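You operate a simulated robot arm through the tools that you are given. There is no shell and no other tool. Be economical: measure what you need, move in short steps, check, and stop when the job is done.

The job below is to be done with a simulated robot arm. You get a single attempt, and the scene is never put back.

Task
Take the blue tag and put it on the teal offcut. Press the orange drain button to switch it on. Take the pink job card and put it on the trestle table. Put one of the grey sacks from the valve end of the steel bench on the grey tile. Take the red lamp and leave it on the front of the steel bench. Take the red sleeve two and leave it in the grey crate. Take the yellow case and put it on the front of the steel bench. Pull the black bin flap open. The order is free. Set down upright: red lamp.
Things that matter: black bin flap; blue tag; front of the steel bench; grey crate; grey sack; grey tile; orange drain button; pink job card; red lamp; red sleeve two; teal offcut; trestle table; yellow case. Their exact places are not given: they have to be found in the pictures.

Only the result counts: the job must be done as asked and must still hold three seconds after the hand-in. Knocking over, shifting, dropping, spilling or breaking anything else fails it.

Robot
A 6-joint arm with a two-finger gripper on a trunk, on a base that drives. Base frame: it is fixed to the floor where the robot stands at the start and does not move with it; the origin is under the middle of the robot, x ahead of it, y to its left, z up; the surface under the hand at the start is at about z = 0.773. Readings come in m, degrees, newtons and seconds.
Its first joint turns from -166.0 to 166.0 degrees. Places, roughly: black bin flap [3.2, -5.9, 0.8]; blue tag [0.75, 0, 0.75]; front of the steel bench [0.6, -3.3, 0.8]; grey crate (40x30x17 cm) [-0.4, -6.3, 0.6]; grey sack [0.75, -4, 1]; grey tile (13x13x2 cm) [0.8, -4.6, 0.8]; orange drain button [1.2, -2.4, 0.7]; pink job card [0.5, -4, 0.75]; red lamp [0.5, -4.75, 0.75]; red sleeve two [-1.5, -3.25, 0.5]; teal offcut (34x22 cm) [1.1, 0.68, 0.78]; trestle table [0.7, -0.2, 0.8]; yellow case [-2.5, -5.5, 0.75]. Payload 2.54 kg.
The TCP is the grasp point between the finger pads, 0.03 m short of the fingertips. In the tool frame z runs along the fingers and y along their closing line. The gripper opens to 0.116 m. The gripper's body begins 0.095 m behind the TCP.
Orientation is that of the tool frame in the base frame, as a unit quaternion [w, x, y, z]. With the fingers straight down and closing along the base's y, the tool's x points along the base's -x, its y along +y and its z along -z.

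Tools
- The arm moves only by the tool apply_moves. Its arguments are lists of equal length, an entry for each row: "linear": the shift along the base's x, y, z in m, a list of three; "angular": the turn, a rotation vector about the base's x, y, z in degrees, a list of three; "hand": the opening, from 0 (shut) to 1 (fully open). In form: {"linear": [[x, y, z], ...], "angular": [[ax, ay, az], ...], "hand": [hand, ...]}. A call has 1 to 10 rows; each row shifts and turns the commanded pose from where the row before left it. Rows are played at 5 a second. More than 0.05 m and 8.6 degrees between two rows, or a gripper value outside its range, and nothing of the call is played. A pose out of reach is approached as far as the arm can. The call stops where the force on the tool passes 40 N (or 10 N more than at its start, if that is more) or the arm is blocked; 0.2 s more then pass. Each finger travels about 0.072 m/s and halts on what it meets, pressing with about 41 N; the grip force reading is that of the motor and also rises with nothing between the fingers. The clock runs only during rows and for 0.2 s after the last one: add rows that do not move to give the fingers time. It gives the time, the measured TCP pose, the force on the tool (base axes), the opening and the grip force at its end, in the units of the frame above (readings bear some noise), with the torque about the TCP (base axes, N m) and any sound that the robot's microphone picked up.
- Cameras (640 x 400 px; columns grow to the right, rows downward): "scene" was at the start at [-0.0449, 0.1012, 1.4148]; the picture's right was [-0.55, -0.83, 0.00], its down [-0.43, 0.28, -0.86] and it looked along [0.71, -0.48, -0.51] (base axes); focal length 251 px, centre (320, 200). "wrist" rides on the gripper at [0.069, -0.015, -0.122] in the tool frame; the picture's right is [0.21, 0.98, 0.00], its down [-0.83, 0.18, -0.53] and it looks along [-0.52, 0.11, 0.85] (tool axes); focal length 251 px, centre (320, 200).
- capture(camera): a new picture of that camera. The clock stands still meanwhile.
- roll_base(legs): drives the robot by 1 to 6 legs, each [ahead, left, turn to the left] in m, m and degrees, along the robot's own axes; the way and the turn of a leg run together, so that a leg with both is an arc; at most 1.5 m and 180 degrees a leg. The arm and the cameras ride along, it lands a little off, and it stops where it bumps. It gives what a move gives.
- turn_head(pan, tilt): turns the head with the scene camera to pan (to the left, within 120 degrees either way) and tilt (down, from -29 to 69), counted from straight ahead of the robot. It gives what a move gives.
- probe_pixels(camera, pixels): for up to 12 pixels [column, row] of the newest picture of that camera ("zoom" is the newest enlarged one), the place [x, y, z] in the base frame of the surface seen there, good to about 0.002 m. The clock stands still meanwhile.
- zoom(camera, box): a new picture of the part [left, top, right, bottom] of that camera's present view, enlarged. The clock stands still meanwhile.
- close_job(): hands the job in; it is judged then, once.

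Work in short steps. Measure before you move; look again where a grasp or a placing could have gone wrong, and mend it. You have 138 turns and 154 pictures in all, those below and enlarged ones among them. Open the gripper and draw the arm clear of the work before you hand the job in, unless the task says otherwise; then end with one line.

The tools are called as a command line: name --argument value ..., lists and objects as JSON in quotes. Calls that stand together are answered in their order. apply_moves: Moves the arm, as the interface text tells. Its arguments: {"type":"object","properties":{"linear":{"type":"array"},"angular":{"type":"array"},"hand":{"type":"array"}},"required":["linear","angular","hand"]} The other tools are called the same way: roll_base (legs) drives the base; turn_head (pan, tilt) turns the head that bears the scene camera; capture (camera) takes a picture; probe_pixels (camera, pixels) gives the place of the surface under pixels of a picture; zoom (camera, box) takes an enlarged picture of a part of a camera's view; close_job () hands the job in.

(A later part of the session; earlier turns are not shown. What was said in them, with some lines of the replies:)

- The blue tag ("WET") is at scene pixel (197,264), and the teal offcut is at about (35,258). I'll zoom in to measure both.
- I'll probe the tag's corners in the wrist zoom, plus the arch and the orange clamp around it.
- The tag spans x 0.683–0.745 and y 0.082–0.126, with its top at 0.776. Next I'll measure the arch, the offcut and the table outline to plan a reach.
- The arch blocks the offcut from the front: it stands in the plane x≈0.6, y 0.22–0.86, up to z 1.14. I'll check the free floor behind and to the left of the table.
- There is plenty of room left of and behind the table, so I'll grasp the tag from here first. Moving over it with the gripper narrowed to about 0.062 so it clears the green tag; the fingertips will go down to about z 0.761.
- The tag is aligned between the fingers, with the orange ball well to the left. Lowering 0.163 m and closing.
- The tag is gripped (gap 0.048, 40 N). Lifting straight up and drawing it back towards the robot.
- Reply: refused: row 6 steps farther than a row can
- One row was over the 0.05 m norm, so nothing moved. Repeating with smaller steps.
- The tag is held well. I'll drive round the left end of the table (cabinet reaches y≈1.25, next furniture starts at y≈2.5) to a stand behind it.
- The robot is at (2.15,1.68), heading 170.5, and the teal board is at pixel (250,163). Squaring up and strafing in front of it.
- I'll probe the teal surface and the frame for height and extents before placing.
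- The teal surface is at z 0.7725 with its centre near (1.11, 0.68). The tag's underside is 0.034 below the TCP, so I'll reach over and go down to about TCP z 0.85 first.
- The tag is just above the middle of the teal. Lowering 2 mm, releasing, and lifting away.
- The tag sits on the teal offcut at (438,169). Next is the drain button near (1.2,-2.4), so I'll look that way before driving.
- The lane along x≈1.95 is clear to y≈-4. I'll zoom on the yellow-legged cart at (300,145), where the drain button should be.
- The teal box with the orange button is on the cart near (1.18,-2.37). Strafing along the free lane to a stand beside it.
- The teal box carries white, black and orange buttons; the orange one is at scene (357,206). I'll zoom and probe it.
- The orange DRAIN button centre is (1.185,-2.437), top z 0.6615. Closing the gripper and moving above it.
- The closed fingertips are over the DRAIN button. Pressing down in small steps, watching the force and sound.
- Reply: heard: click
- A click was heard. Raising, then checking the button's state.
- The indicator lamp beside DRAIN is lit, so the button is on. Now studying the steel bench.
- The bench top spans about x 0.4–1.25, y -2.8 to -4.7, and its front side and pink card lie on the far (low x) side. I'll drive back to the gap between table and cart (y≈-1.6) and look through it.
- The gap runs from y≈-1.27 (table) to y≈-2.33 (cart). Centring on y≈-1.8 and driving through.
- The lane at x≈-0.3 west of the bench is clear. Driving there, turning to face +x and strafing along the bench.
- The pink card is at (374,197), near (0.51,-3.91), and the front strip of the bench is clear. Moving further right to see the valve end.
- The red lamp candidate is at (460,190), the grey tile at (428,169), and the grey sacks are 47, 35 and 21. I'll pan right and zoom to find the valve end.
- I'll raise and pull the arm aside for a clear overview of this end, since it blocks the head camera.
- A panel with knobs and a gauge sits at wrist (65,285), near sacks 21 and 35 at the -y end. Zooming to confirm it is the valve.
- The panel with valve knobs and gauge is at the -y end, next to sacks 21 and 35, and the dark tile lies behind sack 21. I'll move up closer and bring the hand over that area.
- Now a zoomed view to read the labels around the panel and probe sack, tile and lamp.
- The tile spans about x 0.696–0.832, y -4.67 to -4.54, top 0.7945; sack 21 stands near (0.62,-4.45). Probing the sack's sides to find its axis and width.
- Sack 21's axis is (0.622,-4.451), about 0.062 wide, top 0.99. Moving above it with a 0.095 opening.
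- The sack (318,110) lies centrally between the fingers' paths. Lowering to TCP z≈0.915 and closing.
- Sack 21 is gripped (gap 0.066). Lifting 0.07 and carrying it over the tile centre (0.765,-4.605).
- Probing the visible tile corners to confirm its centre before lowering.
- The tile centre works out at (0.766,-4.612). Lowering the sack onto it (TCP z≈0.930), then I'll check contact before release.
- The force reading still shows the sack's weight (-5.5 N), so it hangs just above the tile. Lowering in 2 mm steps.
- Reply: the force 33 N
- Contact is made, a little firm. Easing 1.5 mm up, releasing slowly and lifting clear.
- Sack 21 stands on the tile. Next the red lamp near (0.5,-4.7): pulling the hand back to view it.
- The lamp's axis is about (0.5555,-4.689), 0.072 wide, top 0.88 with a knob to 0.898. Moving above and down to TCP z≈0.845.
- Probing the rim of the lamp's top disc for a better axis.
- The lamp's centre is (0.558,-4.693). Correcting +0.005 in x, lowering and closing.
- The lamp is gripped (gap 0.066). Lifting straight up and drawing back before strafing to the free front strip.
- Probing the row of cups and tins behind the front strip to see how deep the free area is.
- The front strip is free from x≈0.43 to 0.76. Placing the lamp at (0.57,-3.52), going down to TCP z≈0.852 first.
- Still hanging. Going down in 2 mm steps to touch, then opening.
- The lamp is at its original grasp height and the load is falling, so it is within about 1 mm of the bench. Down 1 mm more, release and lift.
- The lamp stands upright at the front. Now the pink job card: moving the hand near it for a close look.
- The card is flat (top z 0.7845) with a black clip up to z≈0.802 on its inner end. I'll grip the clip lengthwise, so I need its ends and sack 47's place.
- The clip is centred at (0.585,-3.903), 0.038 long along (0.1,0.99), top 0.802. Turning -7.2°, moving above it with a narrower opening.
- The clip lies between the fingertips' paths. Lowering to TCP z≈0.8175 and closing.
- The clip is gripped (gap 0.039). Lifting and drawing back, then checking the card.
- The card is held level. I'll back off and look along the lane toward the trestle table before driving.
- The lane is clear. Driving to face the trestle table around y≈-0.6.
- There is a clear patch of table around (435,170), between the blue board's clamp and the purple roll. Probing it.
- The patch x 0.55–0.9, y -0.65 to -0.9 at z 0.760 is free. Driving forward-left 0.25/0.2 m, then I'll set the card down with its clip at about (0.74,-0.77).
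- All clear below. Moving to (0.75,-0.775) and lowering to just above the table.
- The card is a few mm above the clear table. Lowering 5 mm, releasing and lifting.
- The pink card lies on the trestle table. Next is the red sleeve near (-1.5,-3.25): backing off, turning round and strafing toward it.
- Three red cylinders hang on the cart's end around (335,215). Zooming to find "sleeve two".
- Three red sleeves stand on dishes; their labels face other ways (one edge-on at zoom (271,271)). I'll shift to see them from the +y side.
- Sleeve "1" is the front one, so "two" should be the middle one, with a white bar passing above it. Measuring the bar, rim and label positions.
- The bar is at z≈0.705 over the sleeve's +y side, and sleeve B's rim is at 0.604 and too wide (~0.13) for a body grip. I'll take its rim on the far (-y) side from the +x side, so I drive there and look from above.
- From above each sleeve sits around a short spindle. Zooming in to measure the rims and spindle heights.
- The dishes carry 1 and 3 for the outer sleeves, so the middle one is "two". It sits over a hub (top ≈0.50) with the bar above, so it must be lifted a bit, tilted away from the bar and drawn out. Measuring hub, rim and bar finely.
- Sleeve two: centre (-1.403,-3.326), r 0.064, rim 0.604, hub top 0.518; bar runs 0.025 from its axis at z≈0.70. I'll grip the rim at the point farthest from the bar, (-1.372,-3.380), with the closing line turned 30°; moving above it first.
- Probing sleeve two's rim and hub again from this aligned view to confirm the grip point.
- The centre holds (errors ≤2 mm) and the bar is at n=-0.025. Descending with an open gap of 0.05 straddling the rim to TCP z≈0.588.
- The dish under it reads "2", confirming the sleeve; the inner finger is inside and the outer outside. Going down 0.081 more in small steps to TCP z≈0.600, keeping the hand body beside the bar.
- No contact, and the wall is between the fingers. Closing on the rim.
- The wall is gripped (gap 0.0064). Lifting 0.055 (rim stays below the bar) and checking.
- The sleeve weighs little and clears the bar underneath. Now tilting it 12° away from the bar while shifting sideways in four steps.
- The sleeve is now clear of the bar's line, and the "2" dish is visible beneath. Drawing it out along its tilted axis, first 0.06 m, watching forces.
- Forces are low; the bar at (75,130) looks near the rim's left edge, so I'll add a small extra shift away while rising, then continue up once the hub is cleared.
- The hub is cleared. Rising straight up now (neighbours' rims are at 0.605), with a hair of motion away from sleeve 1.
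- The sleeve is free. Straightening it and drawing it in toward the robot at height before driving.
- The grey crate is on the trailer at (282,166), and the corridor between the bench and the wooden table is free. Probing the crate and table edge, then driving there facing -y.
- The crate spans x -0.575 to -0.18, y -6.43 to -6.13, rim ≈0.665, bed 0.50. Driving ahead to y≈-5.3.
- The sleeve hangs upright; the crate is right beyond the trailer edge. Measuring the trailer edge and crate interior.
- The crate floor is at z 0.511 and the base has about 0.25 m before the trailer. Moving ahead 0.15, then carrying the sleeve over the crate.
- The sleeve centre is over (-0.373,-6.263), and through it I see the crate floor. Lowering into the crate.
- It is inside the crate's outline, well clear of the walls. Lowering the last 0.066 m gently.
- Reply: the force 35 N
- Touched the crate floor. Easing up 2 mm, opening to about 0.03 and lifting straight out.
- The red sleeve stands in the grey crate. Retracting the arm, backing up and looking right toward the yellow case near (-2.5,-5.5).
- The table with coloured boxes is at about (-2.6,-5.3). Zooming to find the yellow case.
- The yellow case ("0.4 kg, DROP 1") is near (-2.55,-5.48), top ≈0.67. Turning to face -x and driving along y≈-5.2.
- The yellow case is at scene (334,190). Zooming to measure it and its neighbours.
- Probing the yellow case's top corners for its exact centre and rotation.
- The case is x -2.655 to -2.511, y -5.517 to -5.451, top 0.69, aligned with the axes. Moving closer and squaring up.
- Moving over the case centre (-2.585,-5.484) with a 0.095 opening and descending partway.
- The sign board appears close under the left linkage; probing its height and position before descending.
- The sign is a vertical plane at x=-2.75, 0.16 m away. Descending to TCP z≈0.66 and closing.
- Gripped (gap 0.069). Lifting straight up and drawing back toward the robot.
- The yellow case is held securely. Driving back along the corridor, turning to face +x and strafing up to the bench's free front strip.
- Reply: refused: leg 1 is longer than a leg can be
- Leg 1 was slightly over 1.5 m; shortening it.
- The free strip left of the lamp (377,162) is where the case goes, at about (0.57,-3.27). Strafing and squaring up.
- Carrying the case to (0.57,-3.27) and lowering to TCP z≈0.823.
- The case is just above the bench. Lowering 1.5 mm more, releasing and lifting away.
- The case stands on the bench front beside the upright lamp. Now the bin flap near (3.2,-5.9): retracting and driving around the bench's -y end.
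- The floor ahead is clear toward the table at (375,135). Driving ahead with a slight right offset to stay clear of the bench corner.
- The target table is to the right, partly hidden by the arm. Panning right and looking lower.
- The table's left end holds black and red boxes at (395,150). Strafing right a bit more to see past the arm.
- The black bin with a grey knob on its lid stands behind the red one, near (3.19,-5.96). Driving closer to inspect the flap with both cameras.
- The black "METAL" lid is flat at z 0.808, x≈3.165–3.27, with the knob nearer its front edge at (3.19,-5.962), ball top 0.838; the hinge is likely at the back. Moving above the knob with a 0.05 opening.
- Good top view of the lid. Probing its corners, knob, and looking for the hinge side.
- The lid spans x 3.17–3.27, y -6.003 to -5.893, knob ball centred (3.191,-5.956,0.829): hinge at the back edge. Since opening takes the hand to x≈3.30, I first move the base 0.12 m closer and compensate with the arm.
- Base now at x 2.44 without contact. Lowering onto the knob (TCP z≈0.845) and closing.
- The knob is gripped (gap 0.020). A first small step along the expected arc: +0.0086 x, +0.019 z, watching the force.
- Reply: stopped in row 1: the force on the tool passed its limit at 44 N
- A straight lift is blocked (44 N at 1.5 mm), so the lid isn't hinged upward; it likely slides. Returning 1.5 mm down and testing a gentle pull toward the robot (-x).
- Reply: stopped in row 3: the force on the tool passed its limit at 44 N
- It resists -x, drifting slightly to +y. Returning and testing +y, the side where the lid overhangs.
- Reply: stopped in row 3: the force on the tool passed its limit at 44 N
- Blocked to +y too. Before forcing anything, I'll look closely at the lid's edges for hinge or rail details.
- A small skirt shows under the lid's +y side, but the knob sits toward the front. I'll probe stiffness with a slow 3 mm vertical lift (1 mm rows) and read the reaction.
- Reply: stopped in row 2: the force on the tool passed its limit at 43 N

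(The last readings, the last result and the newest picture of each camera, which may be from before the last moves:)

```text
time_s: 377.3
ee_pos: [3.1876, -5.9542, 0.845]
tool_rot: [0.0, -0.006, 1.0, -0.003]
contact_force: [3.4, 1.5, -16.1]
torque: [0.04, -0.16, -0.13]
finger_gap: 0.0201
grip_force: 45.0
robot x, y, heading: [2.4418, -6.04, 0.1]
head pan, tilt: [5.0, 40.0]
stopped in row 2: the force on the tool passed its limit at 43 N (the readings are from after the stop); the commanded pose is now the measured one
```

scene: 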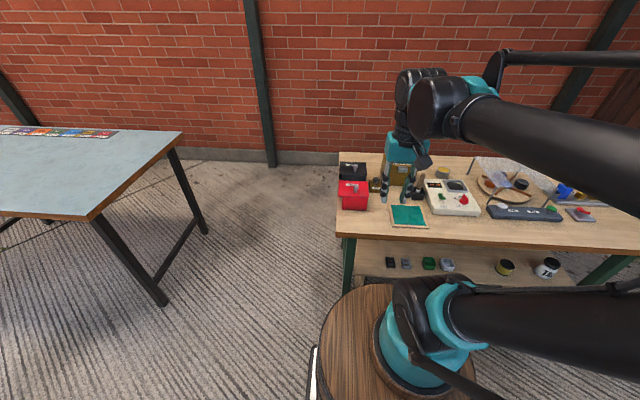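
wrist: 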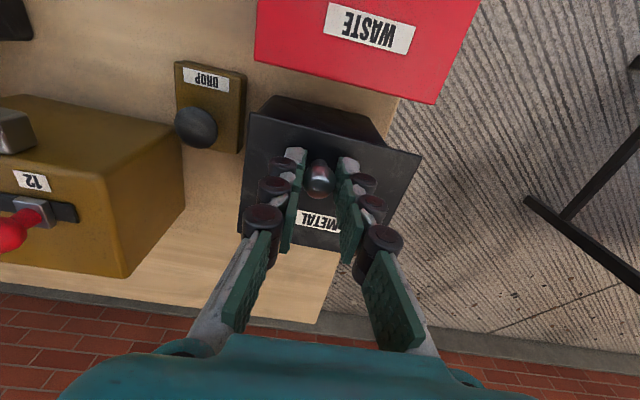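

Vertical is rigid. Testing the two remaining in-plane directions, first +x (away).

apply_moves --linear '[[0.002, 0, -0.001], [0.002, 0, 0], [0.002, 0, 0], [0.002, 0, 0], [0, 0, 0]]' --angular '[[0, 0, 0], [0, 0, 0], [0, 0, 0], [0, 0, 0], [0, 0, 0]]' --hand '[0.05, 0.05, 0.05, 0.05, 0.05]'

apply_moves --linear '[[-0.002, -0.002, 0], [0, -0.002, 0], [0, -0.002, 0], [0, -0.002, 0], [0, 0, 0]]' --angular '[[0, 0, 0], [0, 0, 0], [0, 0, 0], [0, 0, 0], [0, 0, 0]]' --hand '[0.05, 0.05, 0.05, 0.05, 0.05]'

```text
time_s: 378.3
ee_pos: [3.191, -5.9548, 0.8456]
tool_rot: [-0.005, -0.005, 1.0, -0.003]
contact_force: [-5.0, -2.7, 14.9]
torque: [-0.05, 0.22, -0.07]
finger_gap: 0.0199
grip_force: 44.3
robot x, y, heading: [2.4453, -6.0412, 0.2]
head pan, tilt: [5.0, 40.0]
stopped in row 4: the force on the tool passed its limit at 44 N (the readings are from after the stop); the commanded pose is now the measured one
```

```text
time_s: 379.0
ee_pos: [3.1912, -5.9559, 0.8446]
tool_rot: [-0.003, -0.007, 1.0, 0.0]
contact_force: [-0.9, 4.4, 5.2]
torque: [0.08, -0.11, -0.06]
finger_gap: 0.02
grip_force: 45.4
robot x, y, heading: [2.4435, -6.0379, 0.2]
head pan, tilt: [5.0, 40.0]
stopped in row 3: the force on the tool passed its limit at 43 N (the readings are from after the stop); the commanded pose is now the measured one
```

Pure translations in every direction are stiff, so the held knob probably has to turn with the flap. Trying a true rotation about a rear hinge (+y axis): 1.5° rows with the matching arc motion.

apply_moves --linear '[[0.001, 0, 0.002], [0.001, 0, 0.002], [0.001, 0, 0.002], [0.001, 0, 0.002], [0, 0, 0]]' --angular '[[0, 1.5, 0], [0, 1.5, 0], [0, 1.5, 0], [0, 1.5, 0], [0, 0, 0]]' --hand '[0.05, 0.05, 0.05, 0.05, 0.05]'

zoom --camera "wrist" --box '[230, 85, 430, 255]'

```text
time_s: 379.6
ee_pos: [3.192, -5.9565, 0.8475]
tool_rot: [-0.024, -0.007, 1.0, -0.001]
contact_force: [1.9, 1.9, -13.1]
torque: [0.04, 0.06, 0.01]
finger_gap: 0.0201
grip_force: 45.0
robot x, y, heading: [2.445, -6.0403, 0.7]
head pan, tilt: [5.0, 40.0]
stopped in row 2: the force on the tool passed its limit at 41 N (the readings are from after the stop); the commanded pose is now the measured one
```

```text
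2.35 times, centred on (330, 170) of wrist
```

zoom: 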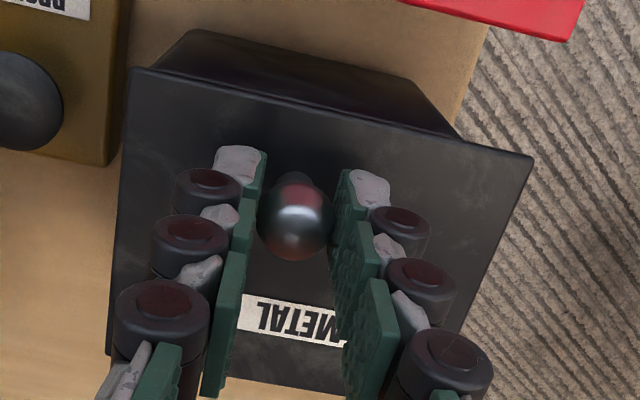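

The tool turned freely around the ball but the lid stayed put, so I need to see the lid's hinge side. Releasing, rising and circling the wrist camera to the +y side.

apply_moves --linear '[[0, 0, 0], [0, 0, 0], [0, 0, 0.04], [-0.01, 0.03, 0.03], [-0.01, 0.045, 0], [-0.01, 0.045, 0], [-0.01, 0.045, -0.01], [-0.01, 0.03, -0.03], [0, 0, -0.03], [0, 0, 0]]' --angular '[[0, 0, 0], [0, 0, 0], [0, -2.7, 0], [0, 0, -8.5], [0, 0, -8.5], [0, 0, -8.5], [0, 0, -8.5], [0, 0, -8.5], [0, 0, -8.5], [0, 0, -8.5]]' --hand '[0.4, 0.43, 0.43, 0.43, 0.43, 0.43, 0.43, 0.43, 0.43, 0.43]'

capture --camera "wrist"

zoom --camera "scene" --box '[320, 145, 400, 215]'

```text
time_s: 381.8
ee_pos: [3.1429, -5.7596, 0.8466]
tool_rot: [-0.001, 0.491, 0.871, 0.0]
contact_force: [0.5, -1.1, 0.0]
torque: [-0.02, 0.0, -0.04]
finger_gap: 0.0503
grip_force: 0.0
robot x, y, heading: [2.4434, -6.0422, -0.0]
head pan, tilt: [5.0, 40.0]
```

```text
27 pictures are left
```

wrist: 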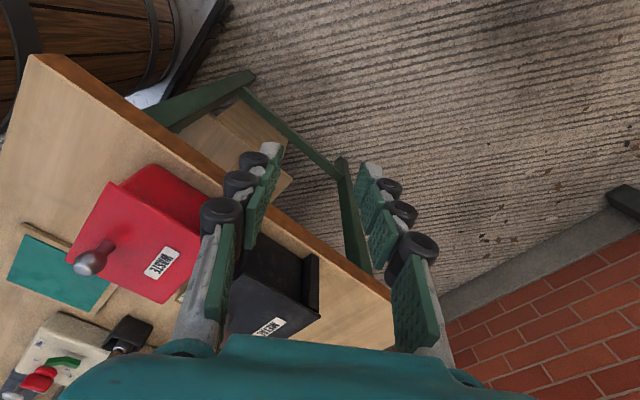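

```text
5.71 times, centred on (360, 180) of scene
```

zoom: 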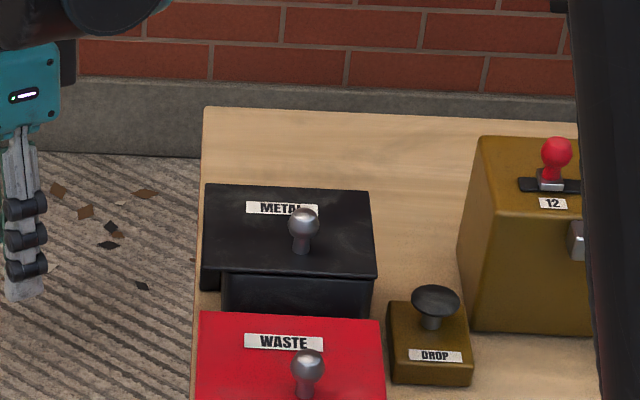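

The lid has a down-turned plate on its +y side. Zooming the wrist view there.

zoom --camera "wrist" --box '[60, 150, 340, 345]'

probe_pixels --camera "wrist" --pixels '[[312, 262], [316, 310], [304, 270], [300, 305], [285, 255], [265, 262], [260, 320], [300, 315], [204, 192], [215, 200], [150, 170], [185, 230]]'

```text
2.05 times, centred on (200, 248) of wrist
```

zoom: 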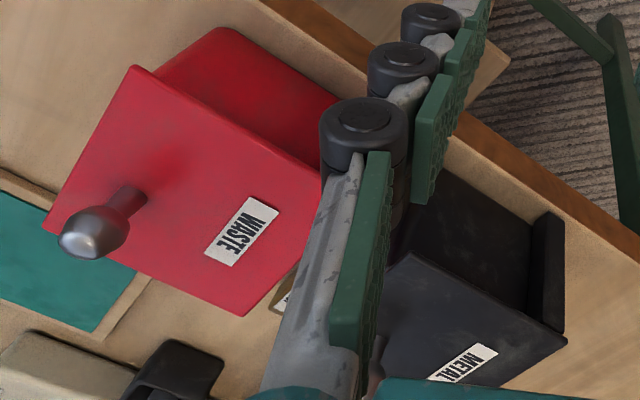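

```text
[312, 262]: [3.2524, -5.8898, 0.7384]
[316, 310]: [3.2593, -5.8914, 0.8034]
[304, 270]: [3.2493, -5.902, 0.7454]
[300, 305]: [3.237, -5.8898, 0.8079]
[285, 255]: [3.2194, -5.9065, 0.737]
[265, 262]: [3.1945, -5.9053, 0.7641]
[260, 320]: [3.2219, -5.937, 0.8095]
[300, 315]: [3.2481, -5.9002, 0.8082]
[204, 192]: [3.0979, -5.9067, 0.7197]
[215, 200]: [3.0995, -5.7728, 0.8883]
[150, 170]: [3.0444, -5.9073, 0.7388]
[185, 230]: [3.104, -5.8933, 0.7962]
```

There is a slim vertical post under the lid's back +y corner at (3.255,-5.896): the lid swivels around it, matching the earlier (-x,+y) give. Going back to grip the knob at (3.191,-5.956).

apply_moves --linear '[[0, 0, 0.045], [0, 0, 0.035], [0.006, -0.035, 0], [0.007, -0.04, 0], [0.007, -0.04, 0], [0.009, -0.04, 0], [0.009, -0.03, 0], [0.01, -0.0115, 0], [0, 0, 0]]' --angular '[[0, 0, 0], [0, 0, 8.5], [0, 0, 8.5], [0, 0, 8.5], [0, 0, 8.5], [0, 0, 8.5], [0, 0, 8.5], [0, 0, 8.5], [0, 0, 0]]' --hand '[0.43, 0.43, 0.43, 0.43, 0.43, 0.43, 0.43, 0.43, 0.43]'

capture --camera "wrist"

probe_pixels --camera "wrist" --pixels '[[326, 137], [324, 145], [320, 137], [330, 137], [326, 130]]'

```text
time_s: 383.8
ee_pos: [3.1901, -5.9576, 0.9284]
tool_rot: [-0.001, -0.008, 1.0, -0.001]
contact_force: [-0.6, -0.4, -0.7]
torque: [0.01, -0.02, -0.03]
finger_gap: 0.05
grip_force: 0.0
robot x, y, heading: [2.4475, -6.0426, 0.1]
head pan, tilt: [5.0, 40.0]
```

```text
24 pictures are left
```

wrist: 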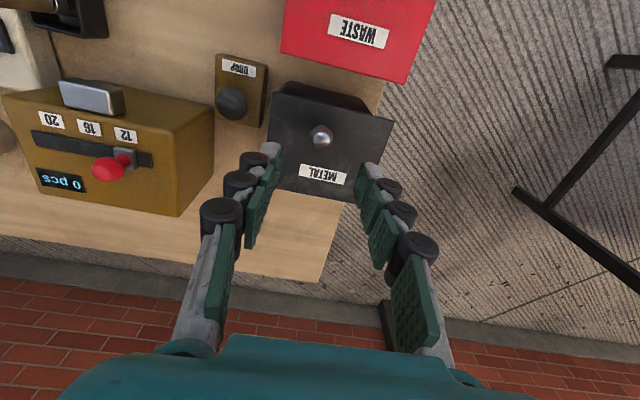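

```text
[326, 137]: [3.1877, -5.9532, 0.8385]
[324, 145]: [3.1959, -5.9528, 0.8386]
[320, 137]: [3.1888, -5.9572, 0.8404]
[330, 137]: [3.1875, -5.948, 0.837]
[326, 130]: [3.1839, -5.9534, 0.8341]
```

The knob is at (3.190,-5.956). Lowering, gripping, and making a first 6° swivel clockwise about the post.

apply_moves --linear '[[0, 0.001, -0.04], [0, 0, -0.035], [0, 0, -0.0085], [0, 0, 0], [0, 0, 0], [0, 0, 0], [-0.0031, 0.0034, 0], [-0.0031, 0.0034, 0], [0, 0, 0]]' --angular '[[0, 0, 0], [0, 0, 0], [0, 0, 0], [0, 0, 0], [0, 0, 0], [0, 0, 0], [0, 0, -3], [0, 0, -3], [0, 0, 0]]' --hand '[0.43, 0.43, 0.43, 0.2, 0.05, 0.05, 0.05, 0.05, 0.05]'

zoom --camera "wrist" --box '[230, 70, 430, 240]'

```text
time_s: 385.8
ee_pos: [3.182, -5.9485, 0.8456]
tool_rot: [0.0, 0.045, 0.999, 0.0]
contact_force: [5.0, 8.0, 5.1]
torque: [0.17, 0.05, 0.29]
finger_gap: 0.02
grip_force: 44.6
robot x, y, heading: [2.4452, -6.043, -0.1]
head pan, tilt: [5.0, 40.0]
```

```text
2.35 times, centred on (330, 155) of wrist
```

zoom: 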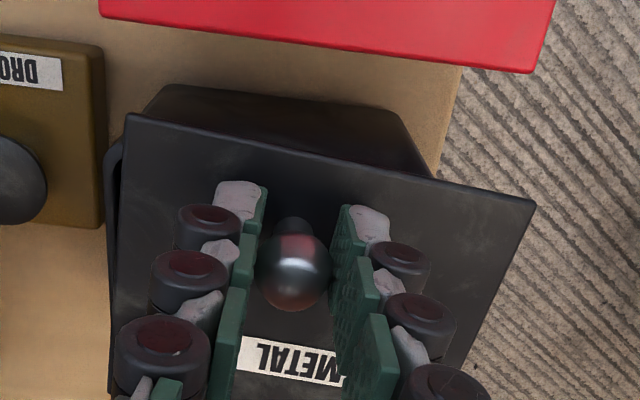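

The lid swivels: the bin's rim is appearing at the left. Continuing clockwise in 7° steps along the arc, slightly tighter since the force points toward the post.

apply_moves --linear '[[-0.005, 0.0093, 0], [-0.0043, 0.0095, 0], [-0.0032, 0.01, 0], [-0.0019, 0.0104, 0], [-0.0006, 0.0103, 0], [0, 0, 0]]' --angular '[[0, 0, -7], [0, 0, -7], [0, 0, -7], [0, 0, -7], [0, 0, -7], [0, 0, 0]]' --hand '[0.05, 0.05, 0.05, 0.05, 0.05, 0.05]'

zoom --camera "scene" --box '[320, 145, 400, 215]'

```text
time_s: 387.2
ee_pos: [3.1658, -5.9008, 0.8447]
tool_rot: [-0.001, 0.345, 0.939, -0.001]
contact_force: [-30.6, -1.7, 6.4]
torque: [0.21, 0.83, -0.07]
finger_gap: 0.0201
grip_force: 45.2
robot x, y, heading: [2.4425, -6.0387, -0.3]
head pan, tilt: [5.0, 40.0]
```

```text
5.71 times, centred on (360, 180) of scene
```

zoom: 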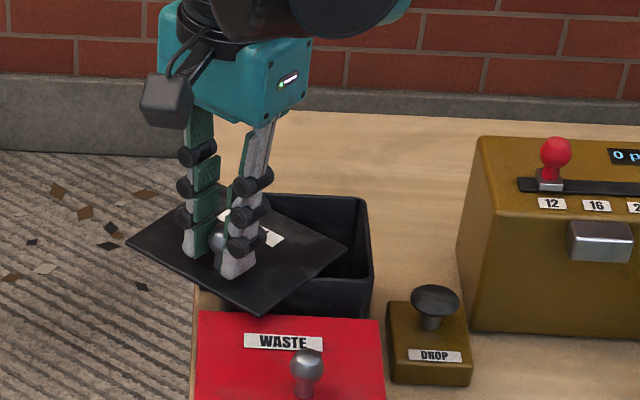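

The flap is about 40° open, with the bin's inside showing; the hand is being pulled outward (-30 N in x), so I widen the radius 3 mm and continue.

apply_moves --linear '[[-0.0025, 0, 0], [0, 0.0109, 0], [0.0015, 0.0109, 0], [0.0029, 0.0107, 0], [0.0041, 0.0103, 0], [0, 0, 0]]' --angular '[[0, 0, 0], [0, 0, -7], [0, 0, -7], [0, 0, -7], [0, 0, -7], [0, 0, 0]]' --hand '[0.05, 0.05, 0.05, 0.05, 0.05, 0.05]'

zoom --camera "scene" --box '[320, 145, 400, 215]'

```text
time_s: 388.6
ee_pos: [3.1746, -5.8589, 0.8444]
tool_rot: [0.001, 0.561, 0.828, -0.001]
contact_force: [10.9, -1.6, -18.8]
torque: [0.17, -0.12, 0.26]
finger_gap: 0.0202
grip_force: 44.9
robot x, y, heading: [2.4454, -6.0407, 0.1]
head pan, tilt: [5.0, 40.0]
```

```text
5.71 times, centred on (360, 180) of scene
```

zoom: 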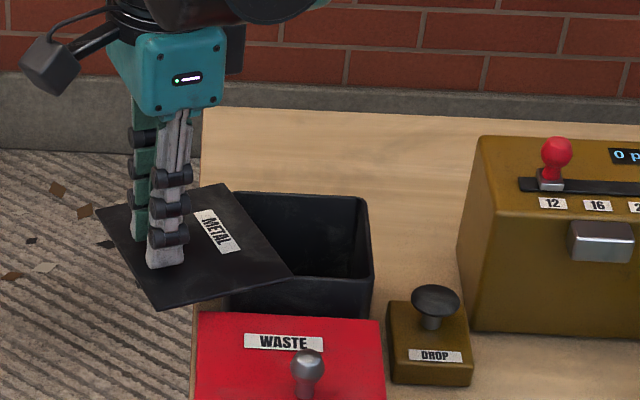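

About 68° open. Continuing another 28° along the arc toward full opening.

apply_moves --linear '[[0.001, 0, -0.001], [0.0054, 0.0096, 0], [0.0065, 0.009, 0], [0.0077, 0.0082, 0], [0.0085, 0.0072, 0], [0, 0, 0]]' --angular '[[0, 0, 0], [0, 0, -7], [0, 0, -7], [0, 0, -7], [0, 0, -7], [0, 0, 0]]' --hand '[0.05, 0.05, 0.05, 0.05, 0.05, 0.05]'

zoom --camera "scene" --box '[320, 145, 400, 215]'

```text
time_s: 390.0
ee_pos: [3.2044, -5.8233, 0.8454]
tool_rot: [0.0, 0.745, 0.668, 0.0]
contact_force: [3.8, -3.2, -0.4]
torque: [0.13, -0.07, 0.13]
finger_gap: 0.02
grip_force: 44.9
robot x, y, heading: [2.4435, -6.0409, 0.1]
head pan, tilt: [5.0, 40.0]
```

```text
5.71 times, centred on (360, 180) of scene
```

zoom: 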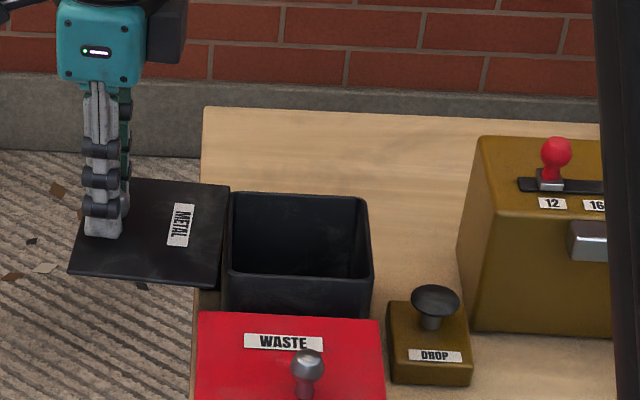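

The bin is fully uncovered (~96°). I'll ease it 14° further to be sure, then open the fingers and rise clear.

apply_moves --linear '[[0.0092, 0.0062, 0], [0.0098, 0.005, 0], [0, 0, 0], [0, 0, 0], [0, 0, 0], [0, 0, 0], [0, 0, 0.03], [0, 0, 0.045], [0, 0, 0.045]]' --angular '[[0, 0, -7], [0, 0, -7], [0, 0, 0], [0, 0, 0], [0, 0, 0], [0, 0, 0], [0, 0, 0], [0, 0, 0], [0, 0, 0]]' --hand '[0.05, 0.05, 0.05, 0.43, 0.45, 0.45, 0.45, 0.45, 0.45]'

zoom --camera "scene" --box '[320, 145, 400, 215]'

```text
time_s: 390.4
ee_pos: [3.2071, -5.8222, 0.8446]
tool_rot: [-0.001, 0.778, 0.628, -0.005]
contact_force: [-14.6, -6.7, 17.0]
torque: [-0.59, 0.48, -0.23]
finger_gap: 0.02
grip_force: 44.6
robot x, y, heading: [2.4424, -6.0405, 0.1]
head pan, tilt: [5.0, 40.0]
stopped in row 2: the force on the tool passed its limit at 52 N (the readings are from after the stop); the commanded pose is now the measured one
```

```text
5.71 times, centred on (360, 180) of scene
```

zoom: 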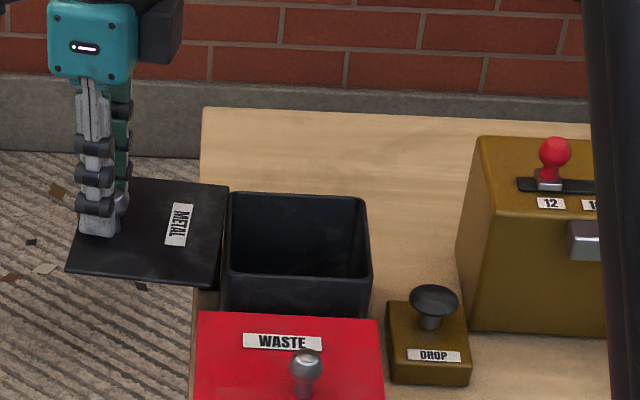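

That is the flap's end stop, so it is fully open. Releasing the knob and rising clear.

apply_moves --linear '[[-0.001, -0.0005, 0.0005], [0, 0, 0], [0, 0, 0], [0, 0, 0], [0, 0, 0.03], [0, 0, 0.045], [0, 0, 0.045], [-0.04, -0.01, 0.02], [-0.045, -0.01, 0]]' --angular '[[0, 0, 0], [0, 0, 0], [0, 0, 0], [0, 0, 0], [0, 0, 0], [0, 0, 0], [0, 0, 0], [0, 0, 0], [0, 0, 0]]' --hand '[0.05, 0.3, 0.45, 0.45, 0.45, 0.45, 0.45, 0.45, 0.45]'

zoom --camera "scene" --box '[310, 140, 410, 220]'

```text
time_s: 392.4
ee_pos: [3.121, -5.8413, 0.9848]
tool_rot: [-0.001, 0.779, 0.627, -0.004]
contact_force: [1.6, -0.2, -0.9]
torque: [-0.03, 0.05, 0.0]
finger_gap: 0.0523
grip_force: 0.0
robot x, y, heading: [2.4447, -6.04, 0.1]
head pan, tilt: [5.0, 40.0]
```

```text
5.00 times, centred on (360, 180) of scene
```

zoom: 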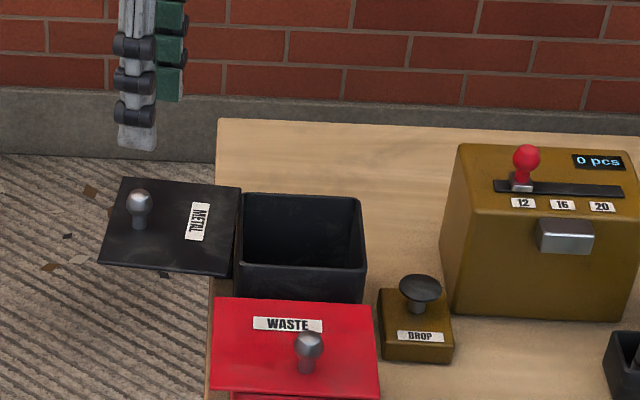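

The flap stays fully open and the hand is clear. Opening the gripper and drawing the arm back from the table before handing in.

apply_moves --linear '[[-0.045, -0.01, 0.015], [-0.045, -0.01, 0.015], [-0.045, -0.01, 0], [-0.045, -0.01, 0], [-0.045, -0.01, 0], [-0.045, -0.01, 0], [0, 0, 0]]' --angular '[[0, 0, 0], [0, 0, 0], [0, 0, 0], [0, 0, 0], [0, 0, 0], [0, 0, 0], [0, 0, 0]]' --hand '[0.6, 0.8, 1, 1, 1, 1, 1]'

```text
time_s: 394.0
ee_pos: [2.8516, -5.9005, 1.013]
tool_rot: [-0.002, 0.779, 0.628, -0.005]
contact_force: [-0.2, 0.3, 0.0]
torque: [-0.05, 0.0, -0.01]
finger_gap: 0.1159
grip_force: 0.1
robot x, y, heading: [2.4431, -6.0424, 0.2]
head pan, tilt: [5.0, 40.0]
```

All eight parts are done and the arm is clear with the gripper open. Handing in.

close_job

```text
The job is handed in.
```

I finished all eight tasks and handed the job in, with the gripper open and the arm clear; for the sack, I took number 21, next to the panel with the gauge and valve knobs, as the valve end.
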